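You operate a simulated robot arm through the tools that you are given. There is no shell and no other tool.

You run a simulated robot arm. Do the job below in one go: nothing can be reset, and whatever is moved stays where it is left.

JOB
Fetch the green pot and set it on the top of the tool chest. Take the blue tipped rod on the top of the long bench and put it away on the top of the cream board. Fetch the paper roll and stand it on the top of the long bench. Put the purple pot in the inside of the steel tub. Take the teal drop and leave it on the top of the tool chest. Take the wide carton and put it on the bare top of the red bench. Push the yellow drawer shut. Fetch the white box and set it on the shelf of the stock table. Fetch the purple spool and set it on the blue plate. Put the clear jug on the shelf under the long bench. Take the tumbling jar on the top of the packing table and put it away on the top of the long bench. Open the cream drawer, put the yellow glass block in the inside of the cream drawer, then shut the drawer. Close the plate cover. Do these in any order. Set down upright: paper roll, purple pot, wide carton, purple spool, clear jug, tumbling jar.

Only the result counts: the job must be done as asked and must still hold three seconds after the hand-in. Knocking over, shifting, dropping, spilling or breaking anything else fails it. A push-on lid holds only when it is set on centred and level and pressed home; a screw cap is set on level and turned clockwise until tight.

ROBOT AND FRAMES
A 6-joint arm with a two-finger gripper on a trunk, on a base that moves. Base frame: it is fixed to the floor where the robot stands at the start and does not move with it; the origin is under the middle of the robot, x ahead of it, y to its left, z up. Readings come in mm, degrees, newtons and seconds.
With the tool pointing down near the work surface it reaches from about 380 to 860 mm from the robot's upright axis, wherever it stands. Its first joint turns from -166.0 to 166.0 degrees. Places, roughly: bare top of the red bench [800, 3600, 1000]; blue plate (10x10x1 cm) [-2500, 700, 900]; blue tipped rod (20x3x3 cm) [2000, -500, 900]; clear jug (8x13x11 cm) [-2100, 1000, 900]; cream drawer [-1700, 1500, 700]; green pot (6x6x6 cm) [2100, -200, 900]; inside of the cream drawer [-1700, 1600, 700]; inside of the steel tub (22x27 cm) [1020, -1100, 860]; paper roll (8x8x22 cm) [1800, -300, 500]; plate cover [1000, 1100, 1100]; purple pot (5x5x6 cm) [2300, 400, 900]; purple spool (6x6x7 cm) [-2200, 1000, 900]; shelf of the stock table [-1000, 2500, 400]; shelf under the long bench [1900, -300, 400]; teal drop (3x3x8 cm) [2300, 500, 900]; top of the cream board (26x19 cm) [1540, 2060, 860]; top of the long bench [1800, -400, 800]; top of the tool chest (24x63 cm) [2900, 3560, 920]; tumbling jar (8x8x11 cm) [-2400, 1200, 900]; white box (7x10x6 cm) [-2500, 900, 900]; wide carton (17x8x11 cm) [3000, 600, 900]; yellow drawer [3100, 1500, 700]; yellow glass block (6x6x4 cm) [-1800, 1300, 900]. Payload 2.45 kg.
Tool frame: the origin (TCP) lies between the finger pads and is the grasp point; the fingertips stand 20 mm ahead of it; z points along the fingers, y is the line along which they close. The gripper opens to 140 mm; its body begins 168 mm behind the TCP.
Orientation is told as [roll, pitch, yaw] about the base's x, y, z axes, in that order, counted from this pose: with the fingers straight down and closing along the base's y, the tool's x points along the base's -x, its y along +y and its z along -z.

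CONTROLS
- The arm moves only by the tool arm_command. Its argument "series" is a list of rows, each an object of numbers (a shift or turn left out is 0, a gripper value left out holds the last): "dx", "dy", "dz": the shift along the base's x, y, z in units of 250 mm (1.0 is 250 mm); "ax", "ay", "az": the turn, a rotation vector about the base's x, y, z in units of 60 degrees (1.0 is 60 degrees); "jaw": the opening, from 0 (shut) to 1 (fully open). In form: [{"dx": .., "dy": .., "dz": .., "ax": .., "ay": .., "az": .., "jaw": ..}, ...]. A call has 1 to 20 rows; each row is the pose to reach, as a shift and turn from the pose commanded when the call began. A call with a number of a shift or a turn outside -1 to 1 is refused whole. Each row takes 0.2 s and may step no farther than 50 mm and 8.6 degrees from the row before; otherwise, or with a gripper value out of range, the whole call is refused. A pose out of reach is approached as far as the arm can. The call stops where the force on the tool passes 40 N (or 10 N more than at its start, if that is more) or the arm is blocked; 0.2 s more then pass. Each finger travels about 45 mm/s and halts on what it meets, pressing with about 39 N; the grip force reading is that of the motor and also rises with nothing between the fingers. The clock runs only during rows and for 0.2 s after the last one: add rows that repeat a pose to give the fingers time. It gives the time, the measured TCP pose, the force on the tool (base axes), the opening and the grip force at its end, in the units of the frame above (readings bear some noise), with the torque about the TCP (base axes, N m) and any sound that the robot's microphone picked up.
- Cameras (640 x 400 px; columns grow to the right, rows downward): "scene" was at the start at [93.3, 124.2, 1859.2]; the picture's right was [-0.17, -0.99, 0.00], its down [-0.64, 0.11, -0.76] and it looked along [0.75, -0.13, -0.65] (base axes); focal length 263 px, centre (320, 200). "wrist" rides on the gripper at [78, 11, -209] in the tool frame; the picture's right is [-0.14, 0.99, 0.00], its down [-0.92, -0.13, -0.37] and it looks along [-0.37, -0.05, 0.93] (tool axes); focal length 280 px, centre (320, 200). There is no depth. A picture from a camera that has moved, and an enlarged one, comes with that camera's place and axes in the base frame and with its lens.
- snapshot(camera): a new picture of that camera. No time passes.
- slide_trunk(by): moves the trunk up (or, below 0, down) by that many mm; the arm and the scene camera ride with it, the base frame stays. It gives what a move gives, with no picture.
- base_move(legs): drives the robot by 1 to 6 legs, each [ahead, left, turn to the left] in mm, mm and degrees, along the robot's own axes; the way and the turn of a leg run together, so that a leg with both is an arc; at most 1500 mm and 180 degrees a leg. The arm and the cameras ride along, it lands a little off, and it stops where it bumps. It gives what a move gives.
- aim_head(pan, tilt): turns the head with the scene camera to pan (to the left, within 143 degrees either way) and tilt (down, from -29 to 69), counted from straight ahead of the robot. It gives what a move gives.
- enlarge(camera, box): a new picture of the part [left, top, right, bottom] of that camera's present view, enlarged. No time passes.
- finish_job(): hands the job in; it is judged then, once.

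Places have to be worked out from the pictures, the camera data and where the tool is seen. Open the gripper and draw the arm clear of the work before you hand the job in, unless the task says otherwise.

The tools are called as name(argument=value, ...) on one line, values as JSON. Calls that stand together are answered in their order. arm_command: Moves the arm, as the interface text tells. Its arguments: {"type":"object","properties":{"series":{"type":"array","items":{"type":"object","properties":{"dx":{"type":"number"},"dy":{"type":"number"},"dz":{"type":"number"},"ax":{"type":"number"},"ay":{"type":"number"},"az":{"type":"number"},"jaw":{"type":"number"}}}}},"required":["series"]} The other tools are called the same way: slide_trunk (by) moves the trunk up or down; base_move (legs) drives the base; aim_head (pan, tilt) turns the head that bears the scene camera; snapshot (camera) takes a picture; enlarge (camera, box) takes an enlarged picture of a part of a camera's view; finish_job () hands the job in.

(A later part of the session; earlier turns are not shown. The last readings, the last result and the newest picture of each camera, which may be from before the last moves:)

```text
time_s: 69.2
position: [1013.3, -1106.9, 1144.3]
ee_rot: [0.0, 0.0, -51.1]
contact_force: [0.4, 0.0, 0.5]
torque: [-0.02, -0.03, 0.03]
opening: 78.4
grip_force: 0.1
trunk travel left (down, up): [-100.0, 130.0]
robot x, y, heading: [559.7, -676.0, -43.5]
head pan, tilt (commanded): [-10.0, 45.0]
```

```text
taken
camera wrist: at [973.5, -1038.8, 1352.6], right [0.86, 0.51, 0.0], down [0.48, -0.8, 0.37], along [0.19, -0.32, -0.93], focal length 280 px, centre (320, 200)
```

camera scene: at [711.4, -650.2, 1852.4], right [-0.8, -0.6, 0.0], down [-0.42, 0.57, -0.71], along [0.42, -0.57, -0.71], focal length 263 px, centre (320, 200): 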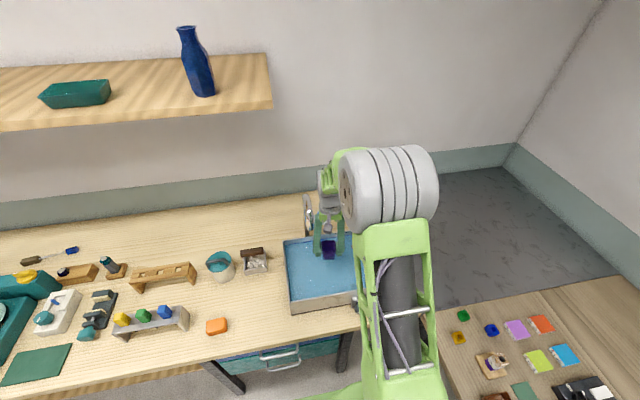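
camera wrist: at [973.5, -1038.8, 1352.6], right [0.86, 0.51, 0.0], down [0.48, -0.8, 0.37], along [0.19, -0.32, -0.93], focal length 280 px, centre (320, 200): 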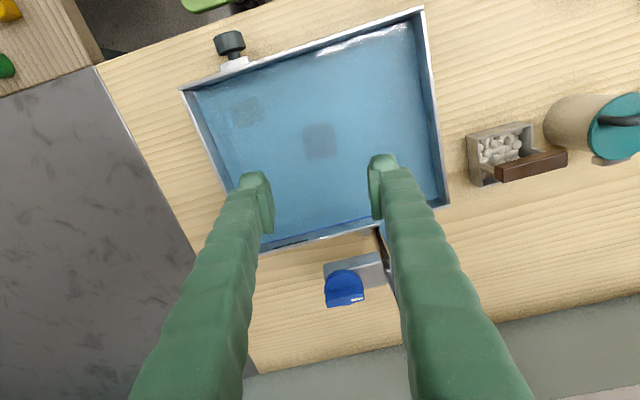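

The purple pot stands in the tub. Next the paper roll: I back off and slide along to its place to inspect the lower shelf.

base_move(legs=[[-330, 0, 0], [0, 1125, 0]])

aim_head(pan=0, tilt=45)

snapshot(camera="scene")

snapshot(camera="wrist")

```text
time_s: 81.0
position: [1544.6, -64.1, 1143.8]
ee_rot: [0.1, -0.1, -50.8]
contact_force: [-0.9, -0.3, -0.1]
torque: [-0.01, 0.01, 0.0]
opening: 78.5
grip_force: 0.1
trunk travel left (down, up): [-100.0, 130.0]
robot x, y, heading: [1086.4, 363.4, -43.1]
head pan, tilt (commanded): [-10.0, 45.0]
```

```text
time_s: 81.8
position: [1543.5, -63.8, 1143.4]
ee_rot: [0.0, 0.0, -50.9]
contact_force: [0.0, -0.7, 0.2]
torque: [-0.01, 0.0, 0.0]
opening: 78.3
grip_force: 0.0
trunk travel left (down, up): [-100.0, 130.0]
robot x, y, heading: [1087.2, 363.9, -43.4]
head pan, tilt (commanded): [0.0, 45.0]
```

```text
taken
camera scene: at [1250.2, 401.7, 1852.4], right [-0.68, -0.73, 0.0], down [-0.52, 0.48, -0.71], along [0.52, -0.48, -0.71], focal length 263 px, centre (320, 200)
```

scene: 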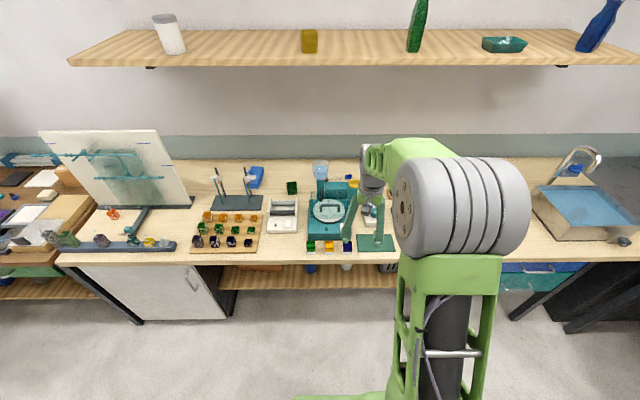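

```text
taken
camera wrist: at [1504.4, 3.9, 1351.8], right [0.86, 0.52, 0.0], down [0.48, -0.8, 0.37], along [0.19, -0.32, -0.93], focal length 280 px, centre (320, 200)
```

wrist: 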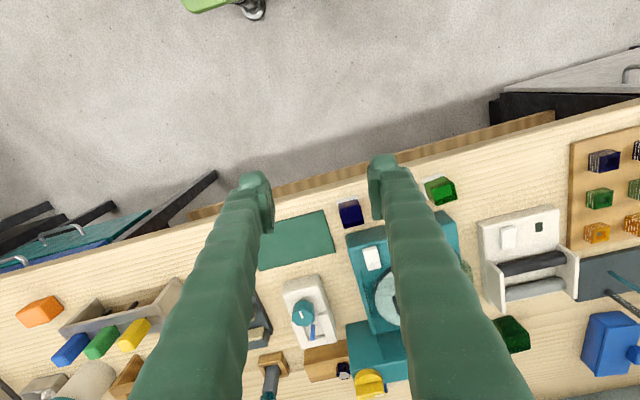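

The roll stands on the lower shelf near u≈1000, with a bottle well to its left. I align the tool yaw to the bench, open the jaws and lower the arm in front of the bench edge.

arm_command(series=[{"dx": -0.03, "dy": 0.03, "dz": -0.15, "az": 0.125, "jaw": 1}, {"dx": -0.06, "dy": 0.06, "dz": -0.32, "az": 0.125}, {"dx": -0.09, "dy": 0.09, "dz": -0.5, "az": 0.125}, {"dx": -0.105, "dy": 0.1, "dz": -0.68, "az": 0.125}, {"dx": -0.105, "dy": 0.1, "dz": -0.85, "az": 0.125}, {"dx": -0.105, "dy": 0.1, "dz": -1, "az": 0.125}])

arm_command(series=[{"dz": -0.18}, {"dz": -0.36}, {"dz": -0.54}, {"dz": -0.72}, {"dz": -0.9}, {"dz": -1}])

snapshot(camera="wrist")

snapshot(camera="scene")

```text
time_s: 83.2
position: [1519.4, -40.2, 894.0]
ee_rot: [0.0, 0.0, -43.3]
contact_force: [-0.2, 0.1, -0.2]
torque: [0.0, 0.0, -0.01]
opening: 139.9
grip_force: 0.1
trunk travel left (down, up): [-100.0, 130.0]
robot x, y, heading: [1088.4, 367.2, -43.0]
head pan, tilt (commanded): [0.0, 45.0]
```

```text
time_s: 84.6
position: [1518.8, -38.4, 641.9]
ee_rot: [-0.1, 0.0, -43.4]
contact_force: [-0.7, 0.1, 0.0]
torque: [0.04, 0.02, -0.02]
opening: 140.2
grip_force: 0.1
trunk travel left (down, up): [-100.0, 130.0]
robot x, y, heading: [1090.2, 366.4, -43.5]
head pan, tilt (commanded): [0.0, 45.0]
```

```text
taken
camera wrist: at [1470.1, 22.3, 850.9], right [0.78, 0.62, 0.0], down [0.58, -0.73, 0.37], along [0.23, -0.29, -0.93], focal length 280 px, centre (320, 200)
```

wrist: 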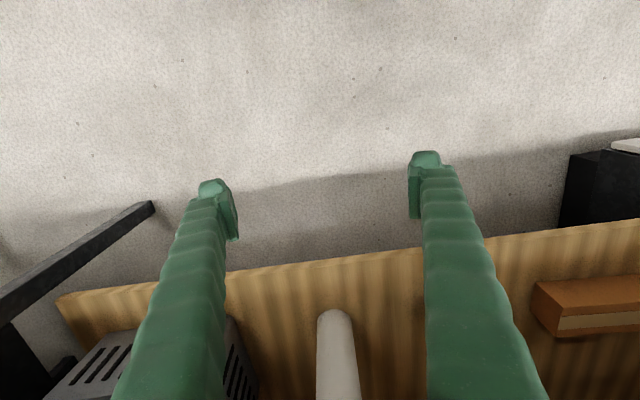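

```text
taken
camera scene: at [1250.4, 401.5, 1852.4], right [-0.68, -0.73, 0.0], down [-0.52, 0.48, -0.71], along [0.52, -0.48, -0.71], focal length 263 px, centre (320, 200)
```

scene: 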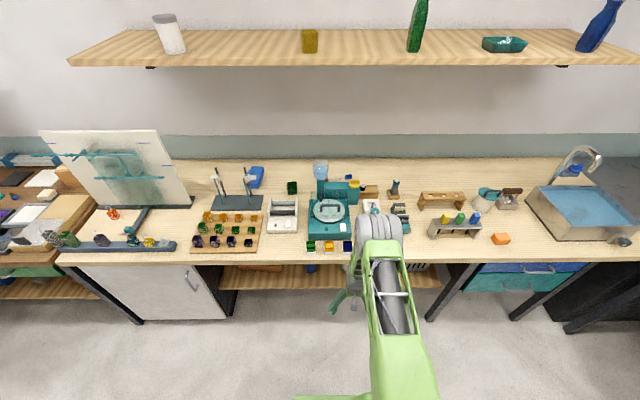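

The roll's near base is around n≈1491, so its axis is near (u≈997, n≈1531). I swing the tool 45° forward below the bench edge.

arm_command(series=[{"dx": 0.07, "dy": -0.08, "dz": -0.09, "ax": -0.0735, "ay": -0.078}, {"dx": 0.14, "dy": -0.16, "dz": -0.17, "ax": -0.147, "ay": -0.156}, {"dx": 0.215, "dy": -0.246, "dz": -0.25, "ax": -0.22, "ay": -0.233}, {"dx": 0.287, "dy": -0.328, "dz": -0.32, "ax": -0.294, "ay": -0.311}, {"dx": 0.36, "dy": -0.41, "dz": -0.38, "ax": -0.368, "ay": -0.389}, {"dx": 0.43, "dy": -0.49, "dz": -0.42, "ax": -0.441, "ay": -0.467}, {"dx": 0.503, "dy": -0.574, "dz": -0.452, "ax": -0.515, "ay": -0.545}])

snapshot(camera="wrist")

snapshot(camera="scene")

```text
time_s: 86.2
position: [1643.8, -181.7, 531.1]
ee_rot: [0.0, -45.1, -43.5]
contact_force: [1.0, 0.1, 0.2]
torque: [0.02, 0.01, -0.01]
opening: 140.2
grip_force: 0.1
trunk travel left (down, up): [-100.0, 130.0]
robot x, y, heading: [1083.5, 363.0, -43.3]
head pan, tilt (commanded): [0.0, 45.0]
```

```text
taken
camera wrist: at [1504.8, -35.2, 622.7], right [0.75, 0.65, 0.1], down [0.19, -0.36, 0.91], along [0.63, -0.67, -0.4], focal length 280 px, centre (320, 200)
```

wrist: 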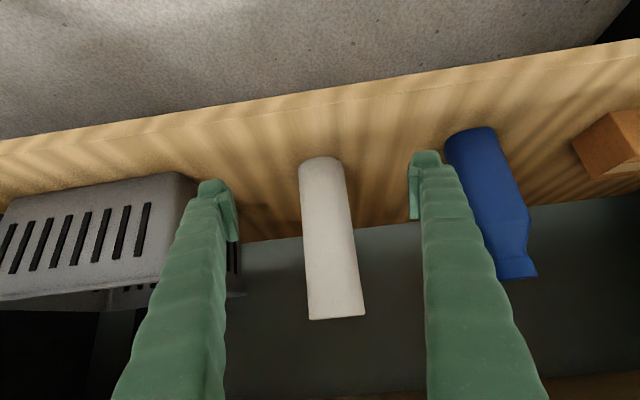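

```text
taken
camera scene: at [1250.3, 401.7, 1852.4], right [-0.68, -0.73, 0.0], down [-0.52, 0.48, -0.71], along [0.52, -0.48, -0.71], focal length 263 px, centre (320, 200)
```

scene: 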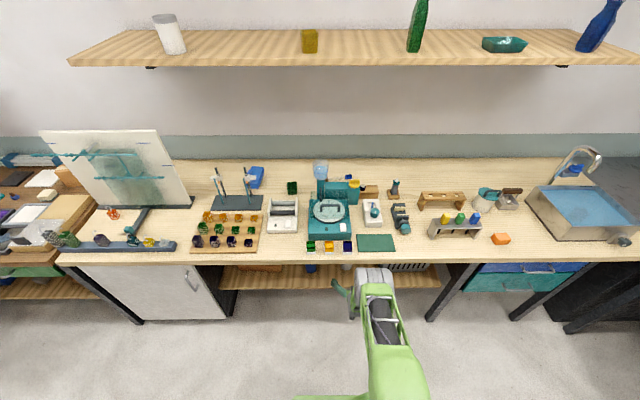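

The roll stands at u≈993, n≈1536, top z≈619. I enlarge the arm region to see the clearance of elbow and forearm to the bench edge.

enlarge(camera="scene", box=[280, 220, 480, 345])

aim_head(pan=-20, tilt=69)

snapshot(camera="scene")

```text
3.20 times, centred on (380, 282) of scene
camera zoom: at [1250.3, 401.7, 1852.4], right [-0.68, -0.73, 0.0], down [-0.52, 0.48, -0.71], along [0.52, -0.48, -0.71], focal length 842 px, centre (128, -64)
```

zoom: 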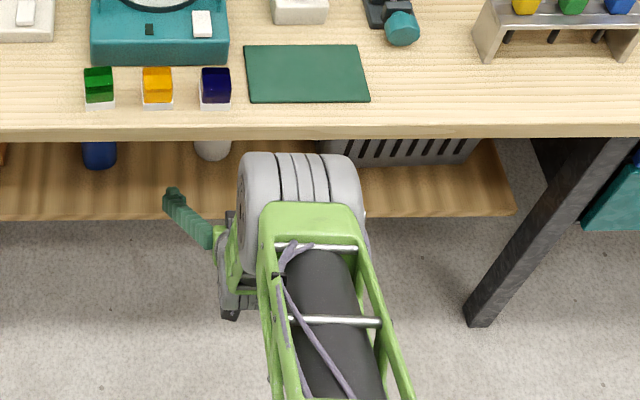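

```text
time_s: 87.0
position: [1643.3, -182.4, 529.8]
ee_rot: [0.0, -44.8, -43.5]
contact_force: [-0.6, -0.3, -0.3]
torque: [-0.01, -0.02, 0.0]
opening: 139.9
grip_force: 0.2
trunk travel left (down, up): [-100.0, 130.0]
robot x, y, heading: [1089.4, 365.3, -43.1]
head pan, tilt (commanded): [-20.0, 68.8]
```

```text
taken
camera scene: at [1216.2, 407.5, 1823.6], right [-0.89, -0.45, 0.0], down [-0.42, 0.83, -0.36], along [0.16, -0.32, -0.93], focal length 263 px, centre (320, 200)
```

scene: 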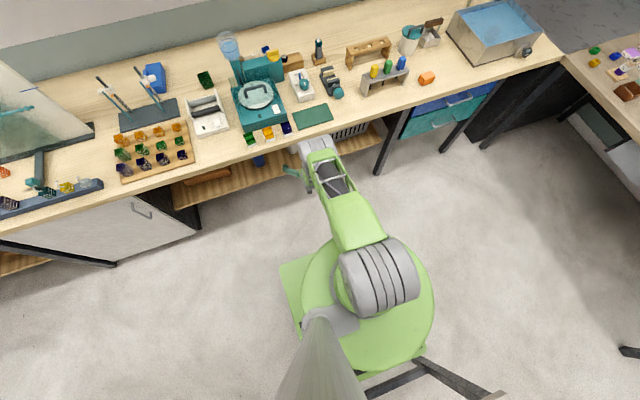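

The elbow will come close to the bench edge if I reach in from here, so I back the base 70 mm first.

base_move(legs=[[-70, 0, 0]])

```text
time_s: 88.1
position: [1591.5, -133.4, 531.0]
ee_rot: [0.0, -45.0, -43.4]
contact_force: [-0.1, 0.9, -0.3]
torque: [0.01, -0.01, 0.02]
opening: 139.9
grip_force: 0.1
trunk travel left (down, up): [-100.0, 130.0]
robot x, y, heading: [1035.7, 415.7, -43.0]
head pan, tilt (commanded): [-20.0, 68.8]
```

Now I rotate the remaining 45° to horizontal while moving forward to just in front of the roll.

arm_command(series=[{"dx": 0.06, "dy": -0.06, "dz": -0.01, "ax": -0.0735, "ay": -0.078}, {"dx": 0.12, "dy": -0.12, "dz": -0.02, "ax": -0.147, "ay": -0.156}, {"dx": 0.18, "dy": -0.18, "dz": -0.03, "ax": -0.22, "ay": -0.233}, {"dx": 0.245, "dy": -0.243, "dz": -0.04, "ax": -0.294, "ay": -0.311}, {"dx": 0.31, "dy": -0.307, "dz": -0.05, "ax": -0.368, "ay": -0.389}, {"dx": 0.37, "dy": -0.367, "dz": -0.06, "ax": -0.441, "ay": -0.467}, {"dx": 0.432, "dy": -0.428, "dz": -0.064, "ax": -0.515, "ay": -0.545}])

snapshot(camera="wrist")

snapshot(camera="scene")

```text
time_s: 89.7
position: [1648.5, -187.9, 670.8]
ee_rot: [0.9, -86.3, -44.2]
contact_force: [-0.9, -0.2, 1.1]
torque: [0.04, 0.01, -0.05]
opening: 139.8
grip_force: 0.0
out of reach, approached as far as the arm can: row 3, 4, 5, 6, 7
trunk travel left (down, up): [-100.0, 130.0]
robot x, y, heading: [1035.8, 415.3, -43.2]
head pan, tilt (commanded): [-20.0, 68.8]
```

```text
taken
camera wrist: at [1501.6, -33.3, 606.5], right [0.69, 0.71, 0.14], down [-0.31, 0.12, 0.94], along [0.66, -0.69, 0.3], focal length 280 px, centre (320, 200)
```

wrist: 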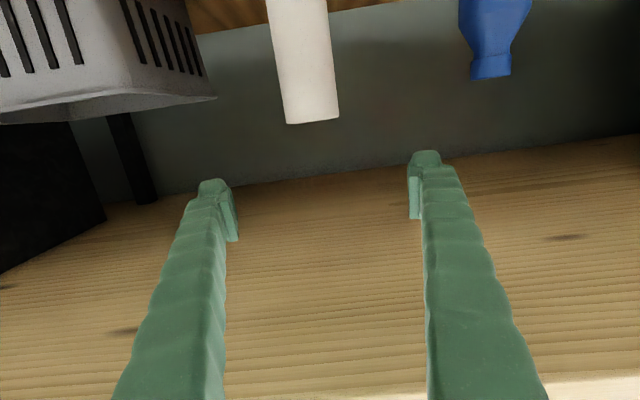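

```text
taken
camera scene: at [1164.7, 455.8, 1823.6], right [-0.89, -0.45, 0.0], down [-0.42, 0.83, -0.36], along [0.16, -0.32, -0.93], focal length 263 px, centre (320, 200)
```

scene: 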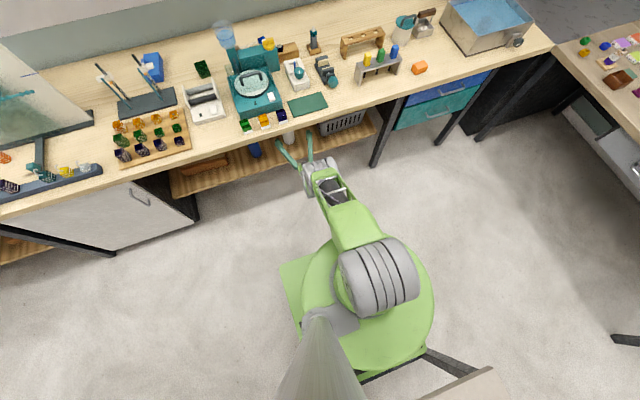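

The arm can't get that low with a horizontal tool here (it stopped at z≈671). I lower the trunk by 100 mm to gain depth.

slide_trunk(by=-100)

arm_command(series=[{"dx": 0.0}])

snapshot(camera="wrist")

```text
time_s: 91.0
position: [1648.3, -187.5, 571.0]
ee_rot: [0.8, -86.3, -44.2]
contact_force: [-0.7, -0.2, -0.1]
torque: [0.01, 0.01, 0.0]
opening: 140.3
grip_force: 0.1
trunk travel left (down, up): [0.0, 230.0]
robot x, y, heading: [1036.7, 413.5, -43.3]
head pan, tilt (commanded): [-20.0, 68.8]
```

```text
time_s: 91.4
position: [1649.8, -188.8, 571.3]
ee_rot: [0.8, -86.2, -44.2]
contact_force: [0.4, -0.2, 0.1]
torque: [0.0, 0.0, -0.02]
opening: 140.3
grip_force: 0.0
trunk travel left (down, up): [0.0, 230.0]
robot x, y, heading: [1037.6, 414.3, -43.0]
head pan, tilt (commanded): [-20.0, 68.8]
```

```text
taken
camera wrist: at [1501.5, -33.3, 506.5], right [0.69, 0.71, 0.14], down [-0.31, 0.12, 0.94], along [0.66, -0.69, 0.3], focal length 280 px, centre (320, 200)
```

wrist: 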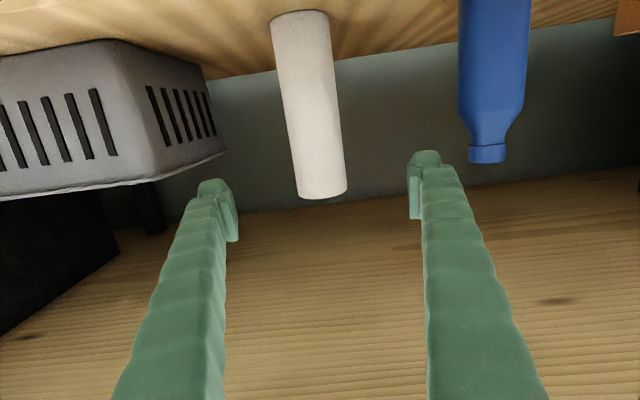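

The arm is now at z≈571 with the roll between the fingers' lines. I advance a little to see how the pose responds.

arm_command(series=[{"dx": 0.06, "dy": -0.057}, {"dx": 0.12, "dy": -0.114}])

snapshot(camera="wrist")

```text
time_s: 92.0
position: [1675.3, -212.3, 582.4]
ee_rot: [0.8, -86.1, -44.1]
contact_force: [0.0, 0.6, -0.5]
torque: [0.0, 0.02, -0.01]
opening: 140.0
grip_force: 0.0
out of reach, approached as far as the arm can: row 1, 2
trunk travel left (down, up): [0.0, 230.0]
robot x, y, heading: [1033.3, 412.9, -43.3]
head pan, tilt (commanded): [-20.0, 68.8]
```

```text
taken
camera wrist: at [1527.6, -57.3, 519.7], right [0.69, 0.71, 0.14], down [-0.31, 0.12, 0.94], along [0.66, -0.69, 0.3], focal length 280 px, centre (320, 200)
```

wrist: 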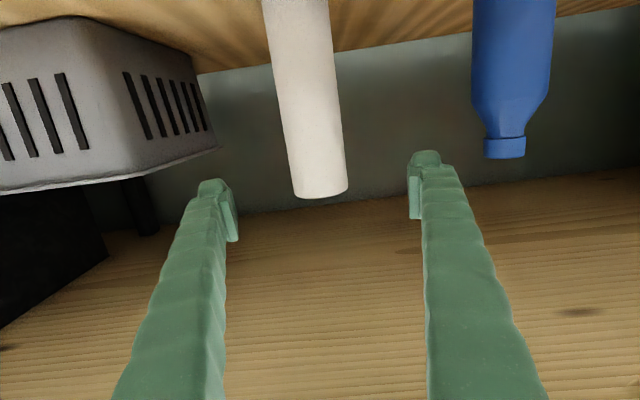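

Analysis: the elbow hits its lower limit, so the tool must tilt ~20° down and the base come ~45 mm closer. I move the base forward slightly.

base_move(legs=[[46, 0, 0]])

```text
time_s: 92.9
position: [1707.6, -244.6, 583.9]
ee_rot: [0.8, -86.1, -44.2]
contact_force: [0.9, -0.9, -0.4]
torque: [0.0, 0.02, -0.01]
opening: 140.1
grip_force: 0.0
trunk travel left (down, up): [0.0, 230.0]
robot x, y, heading: [1072.6, 381.2, -43.0]
head pan, tilt (commanded): [-20.0, 68.8]
```

I tilt the tool to about 20° below horizontal and ease forward, then check.

arm_command(series=[{"dx": 0.03, "dy": -0.035, "dz": 0.005, "ax": 0.06, "ay": 0.065}, {"dx": 0.07, "dy": -0.078, "dz": 0.01, "ax": 0.12, "ay": 0.13}, {"dx": 0.111, "dy": -0.122, "dz": 0.016, "ax": 0.183, "ay": 0.194}])

snapshot(camera="wrist")

snapshot(camera="scene")

```text
time_s: 93.7
position: [1736.1, -273.2, 587.3]
ee_rot: [0.1, -69.9, -43.5]
contact_force: [0.7, 0.3, 0.8]
torque: [-0.06, -0.02, 0.01]
opening: 140.1
grip_force: 0.0
trunk travel left (down, up): [0.0, 230.0]
robot x, y, heading: [1071.9, 381.0, -42.7]
head pan, tilt (commanded): [-20.0, 68.8]
```

```text
taken
camera wrist: at [1581.7, -112.0, 585.3], right [0.71, 0.69, 0.13], down [-0.11, -0.07, 0.99], along [0.69, -0.72, 0.02], focal length 280 px, centre (320, 200)
```

wrist: 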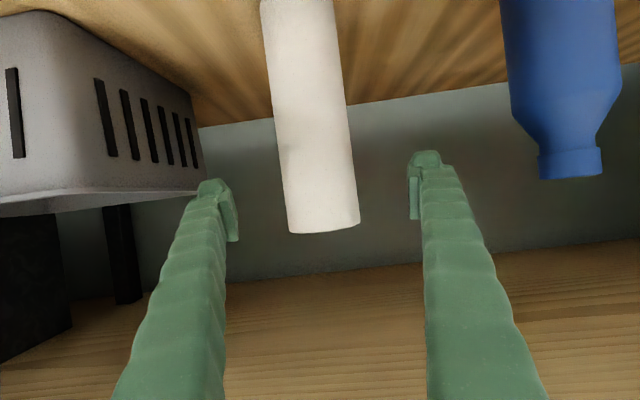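

```text
taken
camera scene: at [1197.9, 424.6, 1723.6], right [-0.89, -0.45, 0.0], down [-0.42, 0.83, -0.36], along [0.16, -0.32, -0.93], focal length 263 px, centre (320, 200)
```

scene: 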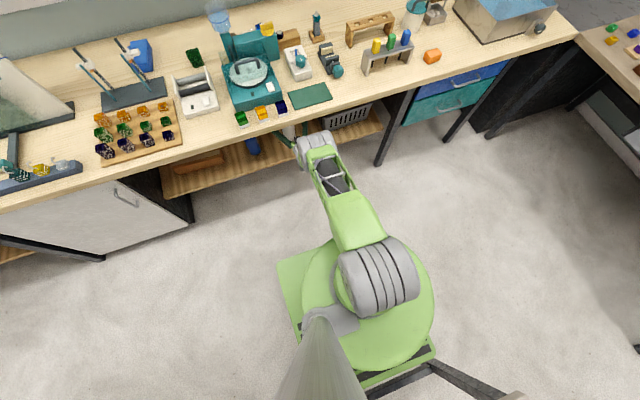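

The roll sits centred between the open fingers (u≈991), and basket and bottle are clear. I advance to straddle it and close.

arm_command(series=[{"dx": 0.06, "dy": -0.062}, {"dx": 0.12, "dy": -0.122}, {"dx": 0.18, "dy": -0.182}, {"dx": 0.239, "dy": -0.242}])

snapshot(camera="wrist")

```text
time_s: 94.7
position: [1786.2, -323.9, 591.3]
ee_rot: [0.1, -70.1, -43.4]
contact_force: [0.2, 0.0, -0.1]
torque: [0.0, 0.0, -0.03]
opening: 140.2
grip_force: 0.0
out of reach, approached as far as the arm can: row 4
trunk travel left (down, up): [0.0, 230.0]
robot x, y, heading: [1071.5, 380.4, -43.2]
head pan, tilt (commanded): [-20.0, 68.8]
```

```text
taken
camera wrist: at [1632.2, -163.2, 588.2], right [0.71, 0.69, 0.13], down [-0.11, -0.07, 0.99], along [0.69, -0.72, 0.03], focal length 280 px, centre (320, 200)
```

wrist: 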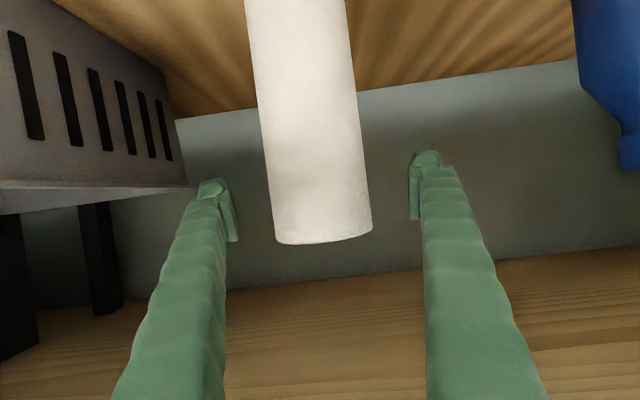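

The apparent width (≈103 px) puts the roll axis at n≈1517, right at the TCP. I close the jaws.

arm_command(series=[{"jaw": 0.8}, {"jaw": 0.5}, {"jaw": 0.5}, {"jaw": 0.5}, {"jaw": 0.5}, {"jaw": 0.5}, {"jaw": 0.5}])

snapshot(camera="wrist")

```text
time_s: 96.3
position: [1786.0, -324.0, 591.1]
ee_rot: [0.1, -70.1, -43.5]
contact_force: [0.1, -0.1, 0.6]
torque: [-0.05, 0.0, 0.02]
opening: 75.7
grip_force: 39.1
trunk travel left (down, up): [0.0, 230.0]
robot x, y, heading: [1067.8, 378.0, -43.4]
head pan, tilt (commanded): [-20.0, 68.8]
```

```text
taken
camera wrist: at [1632.1, -163.0, 588.2], right [0.71, 0.69, 0.13], down [-0.11, -0.07, 0.99], along [0.69, -0.72, 0.03], focal length 280 px, centre (320, 200)
```

wrist: 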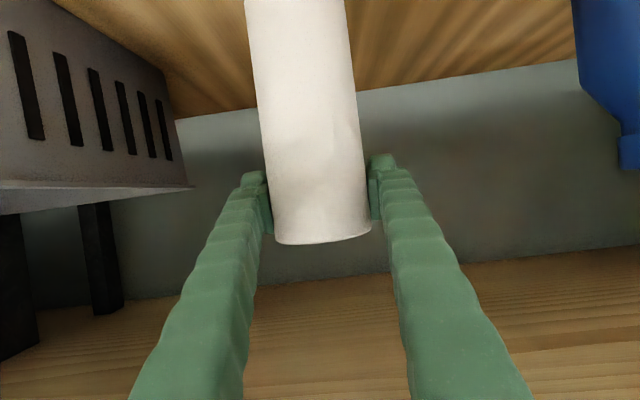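

The roll is gripped. I lift it slightly off the shelf and draw it straight out.

arm_command(series=[{"dz": 0.04}, {"dz": 0.08}, {"dx": -0.1, "dy": 0.094, "dz": 0.1}, {"dx": -0.22, "dy": 0.207, "dz": 0.1}, {"dx": -0.34, "dy": 0.32, "dz": 0.1}, {"dx": -0.46, "dy": 0.434, "dz": 0.1}, {"dx": -0.58, "dy": 0.547, "dz": 0.1}, {"dx": -0.7, "dy": 0.66, "dz": 0.1}])

snapshot(camera="wrist")

snapshot(camera="scene")

```text
time_s: 98.1
position: [1611.8, -159.0, 615.5]
ee_rot: [0.0, -70.1, -43.5]
contact_force: [1.1, -1.1, -1.7]
torque: [-0.04, -0.02, -0.03]
opening: 75.3
grip_force: 39.2
trunk travel left (down, up): [0.0, 230.0]
robot x, y, heading: [1067.3, 380.8, -43.1]
head pan, tilt (commanded): [-20.0, 68.8]
```

```text
taken
camera wrist: at [1458.0, 2.3, 612.6], right [0.71, 0.69, 0.13], down [-0.11, -0.07, 0.99], along [0.69, -0.72, 0.03], focal length 280 px, centre (320, 200)
```

wrist: 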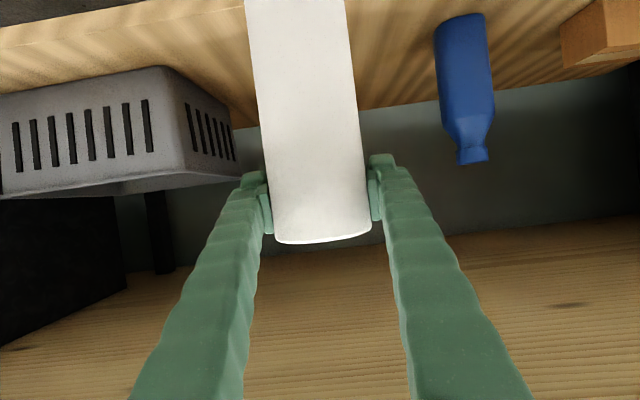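

```text
taken
camera scene: at [1198.0, 424.5, 1723.6], right [-0.89, -0.45, 0.0], down [-0.42, 0.83, -0.36], along [0.16, -0.32, -0.93], focal length 263 px, centre (320, 200)
```

scene: 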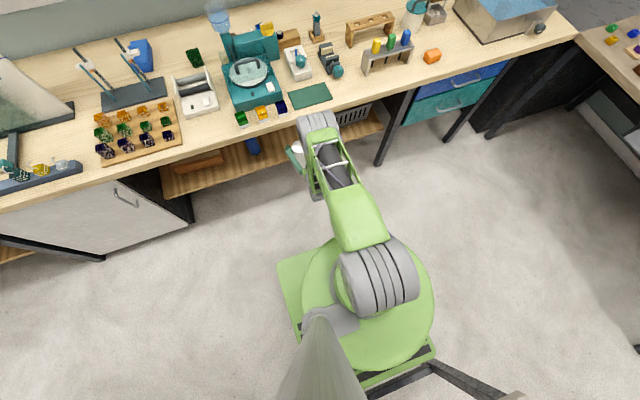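

The roll is clear of the shelf. I back the base 60 mm, then pull in and raise the arm.

base_move(legs=[[-60, 0, 0]])

arm_command(series=[{"dx": -0.06, "dy": 0.056}, {"dx": -0.12, "dy": 0.113, "dz": 0.05}, {"dx": -0.16, "dy": 0.15, "dz": 0.2}, {"dx": -0.16, "dy": 0.15, "dz": 0.38}, {"dx": -0.16, "dy": 0.15, "dz": 0.56}, {"dx": -0.16, "dy": 0.15, "dz": 0.74}, {"dx": -0.16, "dy": 0.15, "dz": 0.92}, {"dx": -0.16, "dy": 0.15, "dz": 1.0}])

slide_trunk(by=100)

snapshot(camera="wrist")

snapshot(camera="scene")

```text
time_s: 99.1
position: [1568.1, -118.8, 615.7]
ee_rot: [0.1, -70.1, -43.5]
contact_force: [0.3, 0.1, -1.8]
torque: [-0.02, -0.08, -0.05]
opening: 75.4
grip_force: 39.0
trunk travel left (down, up): [0.0, 230.0]
robot x, y, heading: [1025.3, 422.2, -43.2]
head pan, tilt (commanded): [-20.0, 68.8]
```

```text
time_s: 100.9
position: [1528.9, -80.4, 864.4]
ee_rot: [0.0, -70.0, -43.5]
contact_force: [0.7, 0.4, -2.4]
torque: [-0.01, -0.04, -0.03]
opening: 75.4
grip_force: 38.7
trunk travel left (down, up): [0.0, 230.0]
robot x, y, heading: [1027.7, 420.3, -43.2]
head pan, tilt (commanded): [-20.0, 68.8]
```

```text
time_s: 102.2
position: [1528.4, -80.1, 964.1]
ee_rot: [0.0, -70.1, -43.5]
contact_force: [0.3, 0.4, -2.2]
torque: [-0.03, 0.01, 0.01]
opening: 75.0
grip_force: 39.4
trunk travel left (down, up): [-100.0, 130.0]
robot x, y, heading: [1027.5, 417.9, -43.1]
head pan, tilt (commanded): [-20.0, 68.8]
```

```text
taken
camera wrist: at [1374.6, 80.3, 961.9], right [0.71, 0.69, 0.13], down [-0.11, -0.07, 0.99], along [0.69, -0.72, 0.03], focal length 280 px, centre (320, 200)
```

wrist: 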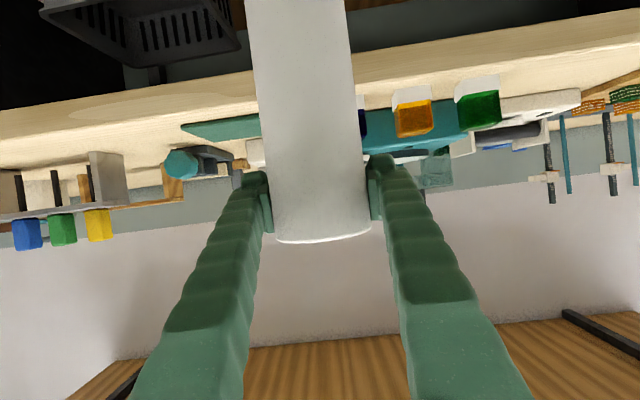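

```text
taken
camera scene: at [1154.7, 465.1, 1823.4], right [-0.89, -0.45, 0.0], down [-0.42, 0.83, -0.36], along [0.16, -0.32, -0.93], focal length 263 px, centre (320, 200)
```

scene: 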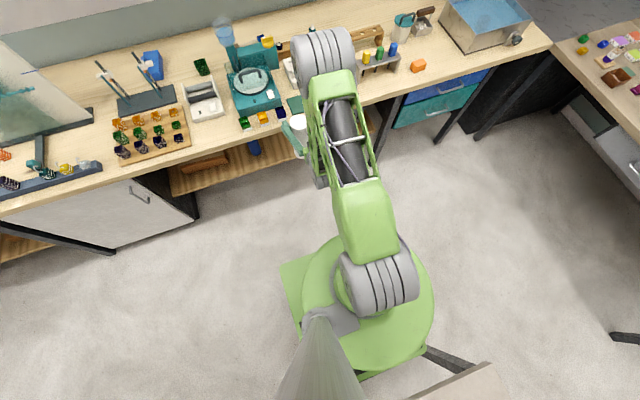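

I raise the trunk so the roll's bottom clears the bench, then drive along to the free spot between the orange block and the tub.

slide_trunk(by=125)

base_move(legs=[[0, -807, 0]])

aim_head(pan=0, tilt=55)

snapshot(camera="scene")

snapshot(camera="wrist")

```text
time_s: 103.8
position: [1528.5, -81.5, 1089.5]
ee_rot: [0.1, -70.1, -43.5]
contact_force: [0.8, 0.3, -2.1]
torque: [-0.02, -0.01, -0.01]
opening: 75.2
grip_force: 38.3
trunk travel left (down, up): [-225.0, 5.0]
robot x, y, heading: [1024.4, 421.8, -43.0]
head pan, tilt (commanded): [-20.0, 68.8]
```

```text
time_s: 111.2
position: [980.4, -666.4, 1089.3]
ee_rot: [0.0, -70.0, -43.6]
contact_force: [-0.2, -0.6, -2.1]
torque: [0.0, -0.03, 0.03]
opening: 75.0
grip_force: 38.7
trunk travel left (down, up): [-225.0, 5.0]
robot x, y, heading: [480.6, -159.1, -43.3]
head pan, tilt (commanded): [-20.0, 68.8]
```

```text
time_s: 112.0
position: [979.2, -666.5, 1089.9]
ee_rot: [0.1, -70.1, -43.7]
contact_force: [-1.3, -0.1, -2.0]
torque: [-0.05, -0.08, 0.02]
opening: 74.7
grip_force: 38.9
trunk travel left (down, up): [-225.0, 5.0]
robot x, y, heading: [477.6, -165.1, -43.4]
head pan, tilt (commanded): [0.0, 55.0]
```

```text
taken
camera scene: at [634.6, -117.7, 1964.0], right [-0.69, -0.73, 0.0], down [-0.6, 0.56, -0.57], along [0.42, -0.39, -0.82], focal length 263 px, centre (320, 200)
```

scene: 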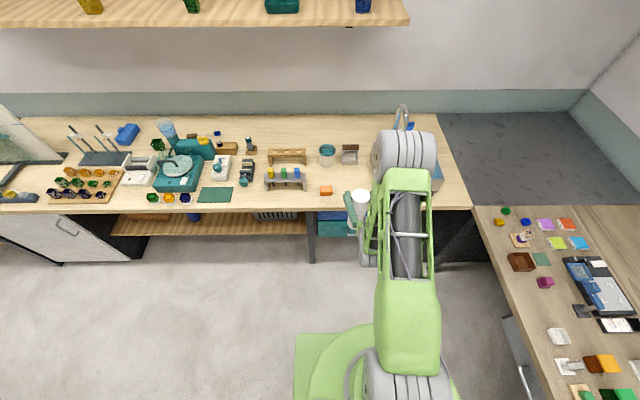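

```text
taken
camera wrist: at [826.3, -503.7, 1087.1], right [0.72, 0.69, 0.13], down [-0.11, -0.07, 0.99], along [0.69, -0.72, 0.03], focal length 280 px, centre (320, 200)
```

wrist: 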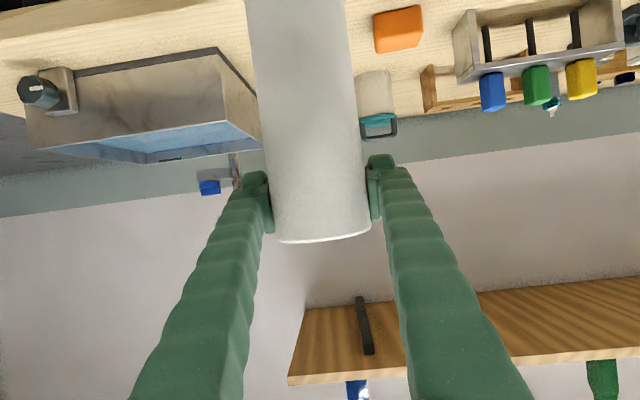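

The roll is lined up with the free spot. I drive forward 200 mm so it comes over the bench.

base_move(legs=[[200, 0, 0]])

snapshot(camera="scene")

snapshot(camera="wrist")

```text
time_s: 113.6
position: [1126.2, -803.8, 1089.4]
ee_rot: [0.1, -70.0, -43.7]
contact_force: [0.0, -0.2, -2.4]
torque: [-0.03, -0.07, 0.04]
opening: 74.8
grip_force: 38.6
trunk travel left (down, up): [-225.0, 5.0]
robot x, y, heading: [627.8, -299.5, -43.3]
head pan, tilt (commanded): [0.0, 55.0]
```

```text
taken
camera scene: at [781.8, -256.5, 1963.9], right [-0.69, -0.73, 0.0], down [-0.6, 0.56, -0.57], along [0.42, -0.39, -0.82], focal length 263 px, centre (320, 200)
```

scene: 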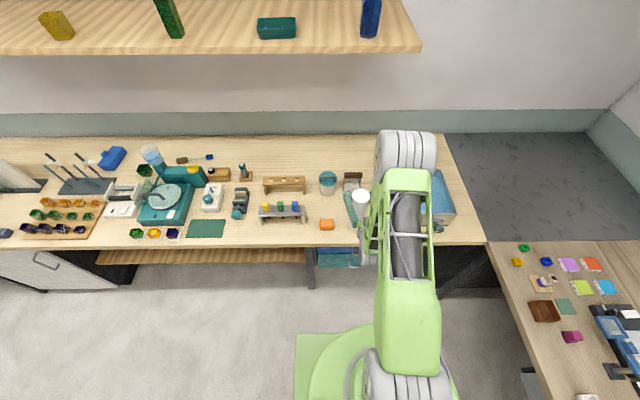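

```text
taken
camera wrist: at [972.5, -642.1, 1086.6], right [0.72, 0.68, 0.13], down [-0.11, -0.07, 0.99], along [0.69, -0.73, 0.03], focal length 280 px, centre (320, 200)
```

wrist: 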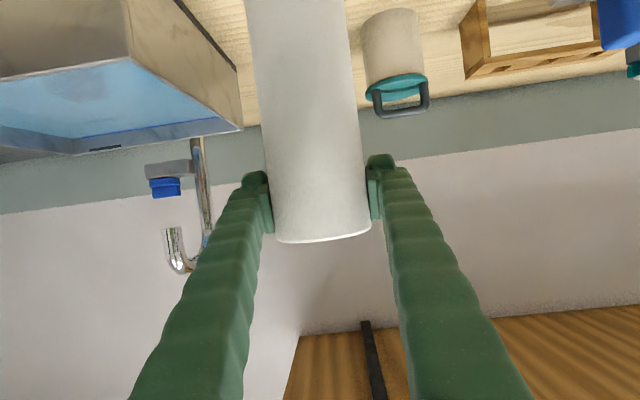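

The roll hangs over the clear spot (u≈190, n≈1371). I lower it close to the bench and then feel for contact.

arm_command(series=[{"dz": -0.08}, {"dz": -0.16}, {"dz": -0.17}])

arm_command(series=[{"dz": -0.008}, {"dz": -0.016}, {"dz": -0.024}, {"dz": -0.032}])

```text
time_s: 114.4
position: [1124.4, -803.5, 1048.0]
ee_rot: [0.2, -70.1, -43.7]
contact_force: [0.8, 0.1, -2.1]
torque: [-0.02, -0.02, -0.02]
opening: 74.9
grip_force: 39.1
trunk travel left (down, up): [-225.0, 5.0]
robot x, y, heading: [627.3, -301.7, -43.3]
head pan, tilt (commanded): [0.0, 55.0]
```

```text
time_s: 115.4
position: [1125.1, -802.7, 1041.8]
ee_rot: [0.0, -70.3, -43.6]
contact_force: [-2.7, 2.5, 12.4]
torque: [0.66, 0.94, -0.07]
opening: 74.7
grip_force: 38.6
trunk travel left (down, up): [-225.0, 5.0]
robot x, y, heading: [628.9, -298.5, -43.3]
head pan, tilt (commanded): [0.0, 55.0]
```

Contact felt at z≈1041.8, so the roll stands on the bench. I open gently and draw straight back.

arm_command(series=[{"dz": 0.004, "jaw": 0.6}, {"dz": 0.004, "jaw": 0.68}, {"dz": 0.004, "jaw": 0.74}, {"dz": 0.004, "jaw": 0.74}, {"dz": 0.004, "jaw": 0.74}])

snapshot(camera="wrist")

arm_command(series=[{"dx": -0.08, "dy": 0.076}, {"dx": -0.2, "dy": 0.19}, {"dx": -0.33, "dy": 0.312}, {"dx": -0.46, "dy": 0.435}, {"dx": -0.58, "dy": 0.55}])

snapshot(camera="wrist")

```text
time_s: 116.6
position: [1125.5, -802.9, 1040.7]
ee_rot: [0.1, -70.1, -43.7]
contact_force: [-0.1, -0.2, -0.9]
torque: [0.01, 0.0, -0.04]
opening: 103.7
grip_force: 0.0
trunk travel left (down, up): [-225.0, 5.0]
robot x, y, heading: [622.0, -301.2, -43.0]
head pan, tilt (commanded): [0.0, 55.0]
```

```text
taken
camera wrist: at [971.7, -641.3, 1037.7], right [0.72, 0.69, 0.13], down [-0.11, -0.07, 0.99], along [0.69, -0.73, 0.03], focal length 280 px, centre (320, 200)
```

wrist: 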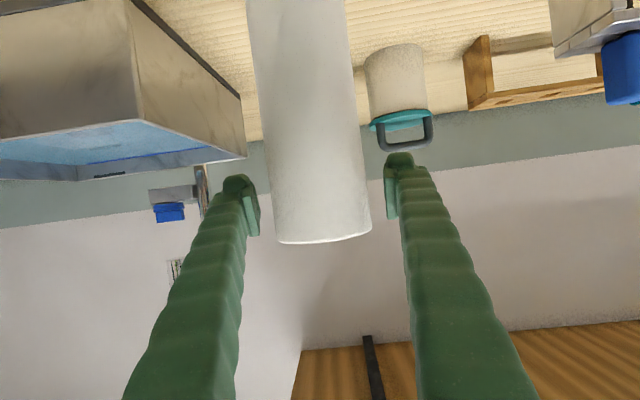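

```text
time_s: 117.8
position: [1003.4, -698.6, 1047.1]
ee_rot: [-1.1, -71.8, -42.4]
contact_force: [0.4, -0.6, -0.5]
torque: [0.01, 0.0, 0.01]
opening: 103.4
grip_force: 0.0
out of reach, approached as far as the arm can: row 5
trunk travel left (down, up): [-225.0, 5.0]
robot x, y, heading: [625.6, -297.9, -43.2]
head pan, tilt (commanded): [0.0, 55.0]
```

```text
taken
camera wrist: at [849.9, -537.6, 1037.6], right [0.71, 0.69, 0.12], down [-0.13, -0.05, 0.99], along [0.69, -0.72, 0.06], focal length 280 px, centre (320, 200)
```

wrist: 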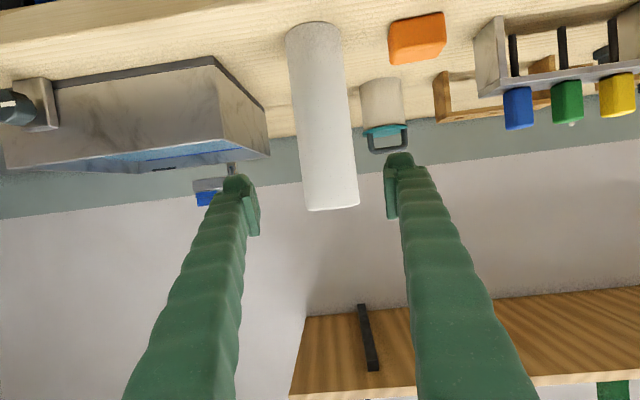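

The roll stands free. I back away and return the tool to pointing down.

base_move(legs=[[-150, 0, 0]])

arm_command(series=[{"ax": 0.09, "ay": 0.095, "dz": 0.03}, {"ax": 0.18, "ay": 0.19, "dz": 0.06}, {"ax": 0.27, "ay": 0.285, "dz": 0.08}, {"ax": 0.36, "ay": 0.38, "dz": 0.1}, {"ax": 0.45, "ay": 0.476, "dz": 0.1}, {"ax": 0.54, "ay": 0.571, "dz": 0.1}, {"ax": 0.63, "ay": 0.666, "dz": 0.1}, {"ax": 0.72, "ay": 0.761, "dz": 0.1}, {"ax": 0.822, "ay": 0.869, "dz": 0.1}])

slide_trunk(by=-125)

```text
time_s: 119.2
position: [894.8, -596.3, 1046.1]
ee_rot: [-0.7, -71.7, -43.0]
contact_force: [0.5, -0.1, 0.3]
torque: [-0.01, -0.01, -0.03]
opening: 103.4
grip_force: 0.1
trunk travel left (down, up): [-225.0, 5.0]
robot x, y, heading: [518.8, -195.3, -43.4]
head pan, tilt (commanded): [0.0, 55.0]
```

```text
refused: row 9 steps farther than a row can; nothing moved
```

```text
time_s: 120.7
position: [894.6, -596.6, 921.2]
ee_rot: [-0.7, -71.8, -42.9]
contact_force: [0.2, -1.1, 0.7]
torque: [0.02, -0.02, 0.01]
opening: 103.6
grip_force: 0.2
trunk travel left (down, up): [-100.0, 130.0]
robot x, y, heading: [518.8, -195.4, -43.2]
head pan, tilt (commanded): [0.0, 55.0]
```

I redo the rotation with even steps and raise at the same time.

arm_command(series=[{"ax": 0.091, "ay": 0.0965, "dz": 0.1}, {"ax": 0.182, "ay": 0.193, "dz": 0.2}, {"ax": 0.273, "ay": 0.2895, "dz": 0.3}, {"ax": 0.364, "ay": 0.386, "dz": 0.4}, {"ax": 0.455, "ay": 0.4825, "dz": 0.5}, {"ax": 0.546, "ay": 0.579, "dz": 0.6}, {"ax": 0.637, "ay": 0.6755, "dz": 0.7}, {"ax": 0.728, "ay": 0.772, "dz": 0.8}, {"ax": 0.819, "ay": 0.8685, "dz": 0.9}])

aim_head(pan=0, tilt=45)

snapshot(camera="scene")

```text
time_s: 122.7
position: [895.2, -597.7, 1145.7]
ee_rot: [-0.2, 0.1, -43.1]
contact_force: [0.3, 0.2, -0.6]
torque: [0.04, 0.05, 0.0]
opening: 103.7
grip_force: 0.1
out of reach, approached as far as the arm can: row 1, 2, 3, 4, 6
trunk travel left (down, up): [-100.0, 130.0]
robot x, y, heading: [515.2, -201.0, -43.4]
head pan, tilt (commanded): [0.0, 55.0]
```

```text
time_s: 123.4
position: [895.6, -597.4, 1144.2]
ee_rot: [-0.2, -0.1, -43.3]
contact_force: [0.1, 0.3, -0.1]
torque: [0.01, 0.03, 0.03]
opening: 103.6
grip_force: 0.1
trunk travel left (down, up): [-100.0, 130.0]
robot x, y, heading: [515.4, -195.8, -43.3]
head pan, tilt (commanded): [0.0, 45.0]
```

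```text
taken
camera scene: at [678.8, -159.2, 1852.4], right [-0.69, -0.73, 0.0], down [-0.52, 0.49, -0.71], along [0.51, -0.48, -0.71], focal length 263 px, centre (320, 200)
```

scene: 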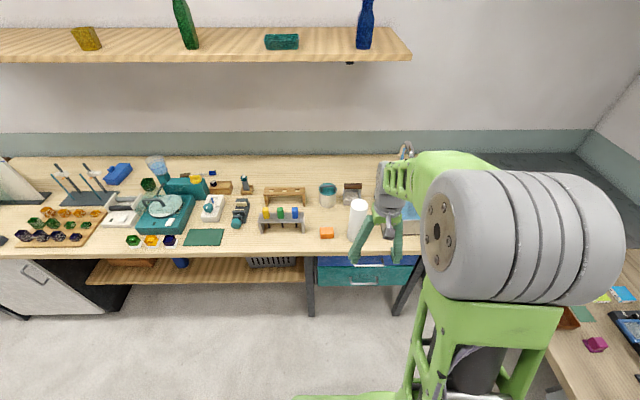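

Tool is back down with the roll standing on the bench. Now I drive to the green pot.

base_move(legs=[[0, 1127, 0], [405, 0, 0]])

snapshot(camera="wrist")

```text
time_s: 135.7
position: [1962.1, -62.0, 1145.8]
ee_rot: [-0.2, -0.1, -43.7]
contact_force: [-0.2, -0.7, 0.1]
torque: [0.0, 0.01, 0.01]
opening: 103.6
grip_force: 0.0
trunk travel left (down, up): [-100.0, 130.0]
robot x, y, heading: [1588.5, 343.1, -43.7]
head pan, tilt (commanded): [0.0, 45.0]
```

```text
taken
camera wrist: at [1914.7, -0.4, 1354.3], right [0.78, 0.62, 0.0], down [0.58, -0.73, 0.37], along [0.23, -0.29, -0.93], focal length 280 px, centre (320, 200)
```

wrist: 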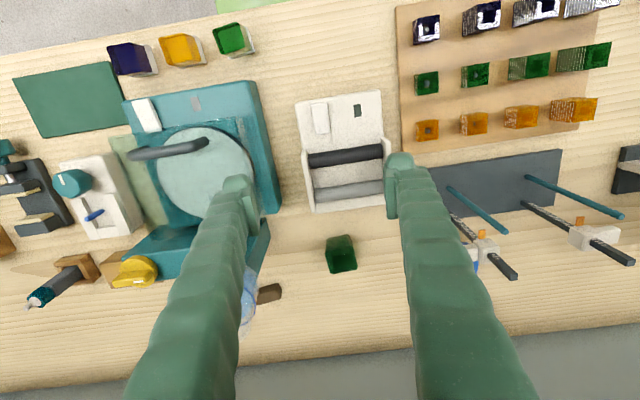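

The green pot is at about (2132,−210). I enlarge to see its orientation before reaching out.

enlarge(camera="wrist", box=[280, 200, 400, 275])

enlarge(camera="scene", box=[200, 130, 420, 268])

```text
5.33 times, centred on (340, 238) of wrist
camera zoom: at [1914.7, -0.4, 1354.3], right [0.78, 0.62, 0.0], down [0.58, -0.73, 0.37], along [0.23, -0.29, -0.93], focal length 1495 px, centre (213, 0)
```

zoom: 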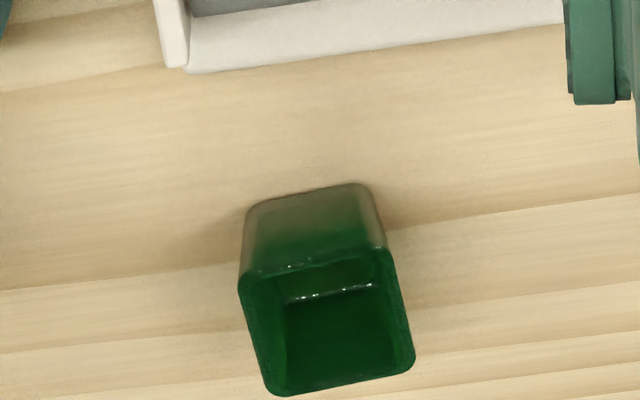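

```text
2.90 times, centred on (310, 199) of scene
camera zoom: at [1750.7, 376.4, 1852.4], right [-0.69, -0.72, 0.0], down [-0.51, 0.49, -0.71], along [0.51, -0.49, -0.71], focal length 762 px, centre (349, 203)
```

zoom: 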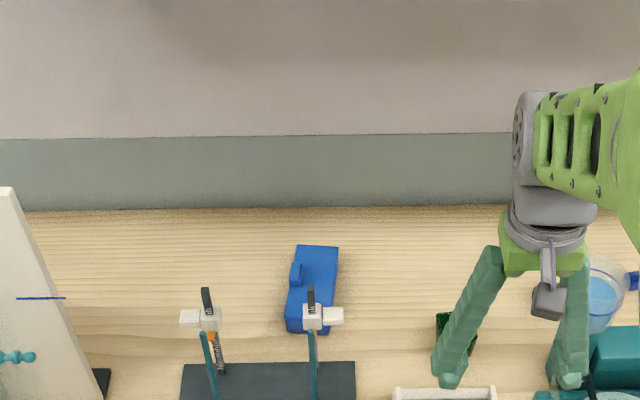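

Pot is aligned with the tool. I extend the arm above it.

arm_command(series=[{"dx": 0.136, "dy": -0.118, "jaw": 0.68}, {"dx": 0.272, "dy": -0.237}, {"dx": 0.408, "dy": -0.355}, {"dx": 0.544, "dy": -0.474}, {"dx": 0.68, "dy": -0.592}])

snapshot(camera="wrist")

```text
time_s: 136.9
position: [2132.2, -211.1, 1144.3]
ee_rot: [-0.3, 0.1, -43.8]
contact_force: [-0.2, -0.2, -1.2]
torque: [0.03, -0.04, 0.01]
opening: 95.2
grip_force: 0.0
trunk travel left (down, up): [-100.0, 130.0]
robot x, y, heading: [1587.2, 340.8, -43.7]
head pan, tilt (commanded): [0.0, 45.0]
```

```text
taken
camera wrist: at [2085.4, -149.3, 1353.3], right [0.78, 0.62, 0.0], down [0.58, -0.73, 0.37], along [0.23, -0.29, -0.93], focal length 280 px, centre (320, 200)
```

wrist: 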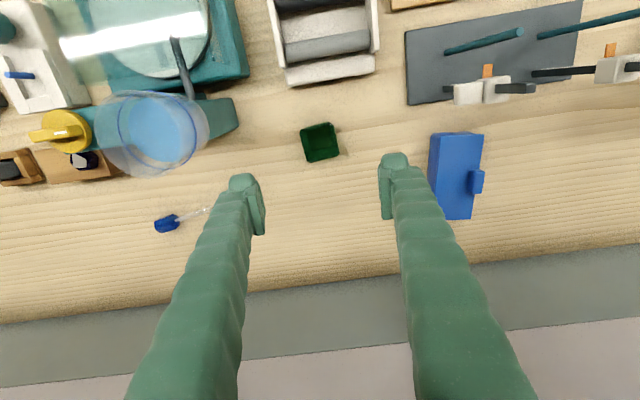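

The pot is right under the tool. I descend to it in two moves.

arm_command(series=[{"dx": 0.01, "dy": -0.006, "dz": -0.18}, {"dx": 0.01, "dy": -0.006, "dz": -0.36}, {"dx": 0.01, "dy": -0.006, "dz": -0.54}, {"dx": 0.01, "dy": -0.006, "dz": -0.7}, {"dx": 0.01, "dy": -0.006, "dz": -0.8}])

snapshot(camera="wrist")

```text
time_s: 138.1
position: [2135.4, -212.6, 944.9]
ee_rot: [-0.2, 0.0, -43.7]
contact_force: [0.0, -0.8, 0.7]
torque: [0.01, 0.03, 0.02]
opening: 95.2
grip_force: 0.1
trunk travel left (down, up): [-100.0, 130.0]
robot x, y, heading: [1588.6, 339.5, -43.5]
head pan, tilt (commanded): [0.0, 45.0]
```

```text
taken
camera wrist: at [2087.4, -149.4, 1153.4], right [0.78, 0.62, 0.0], down [0.58, -0.73, 0.37], along [0.23, -0.29, -0.93], focal length 280 px, centre (320, 200)
```

wrist: 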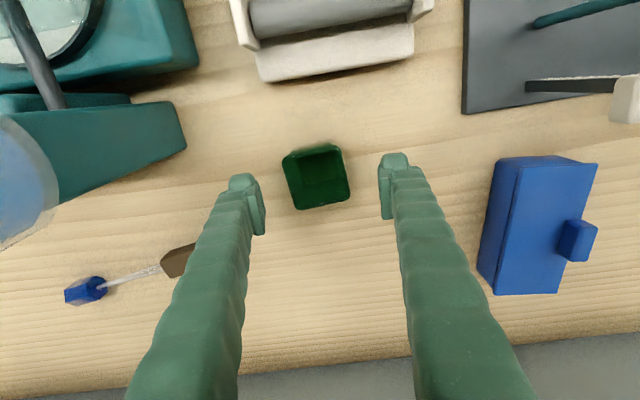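

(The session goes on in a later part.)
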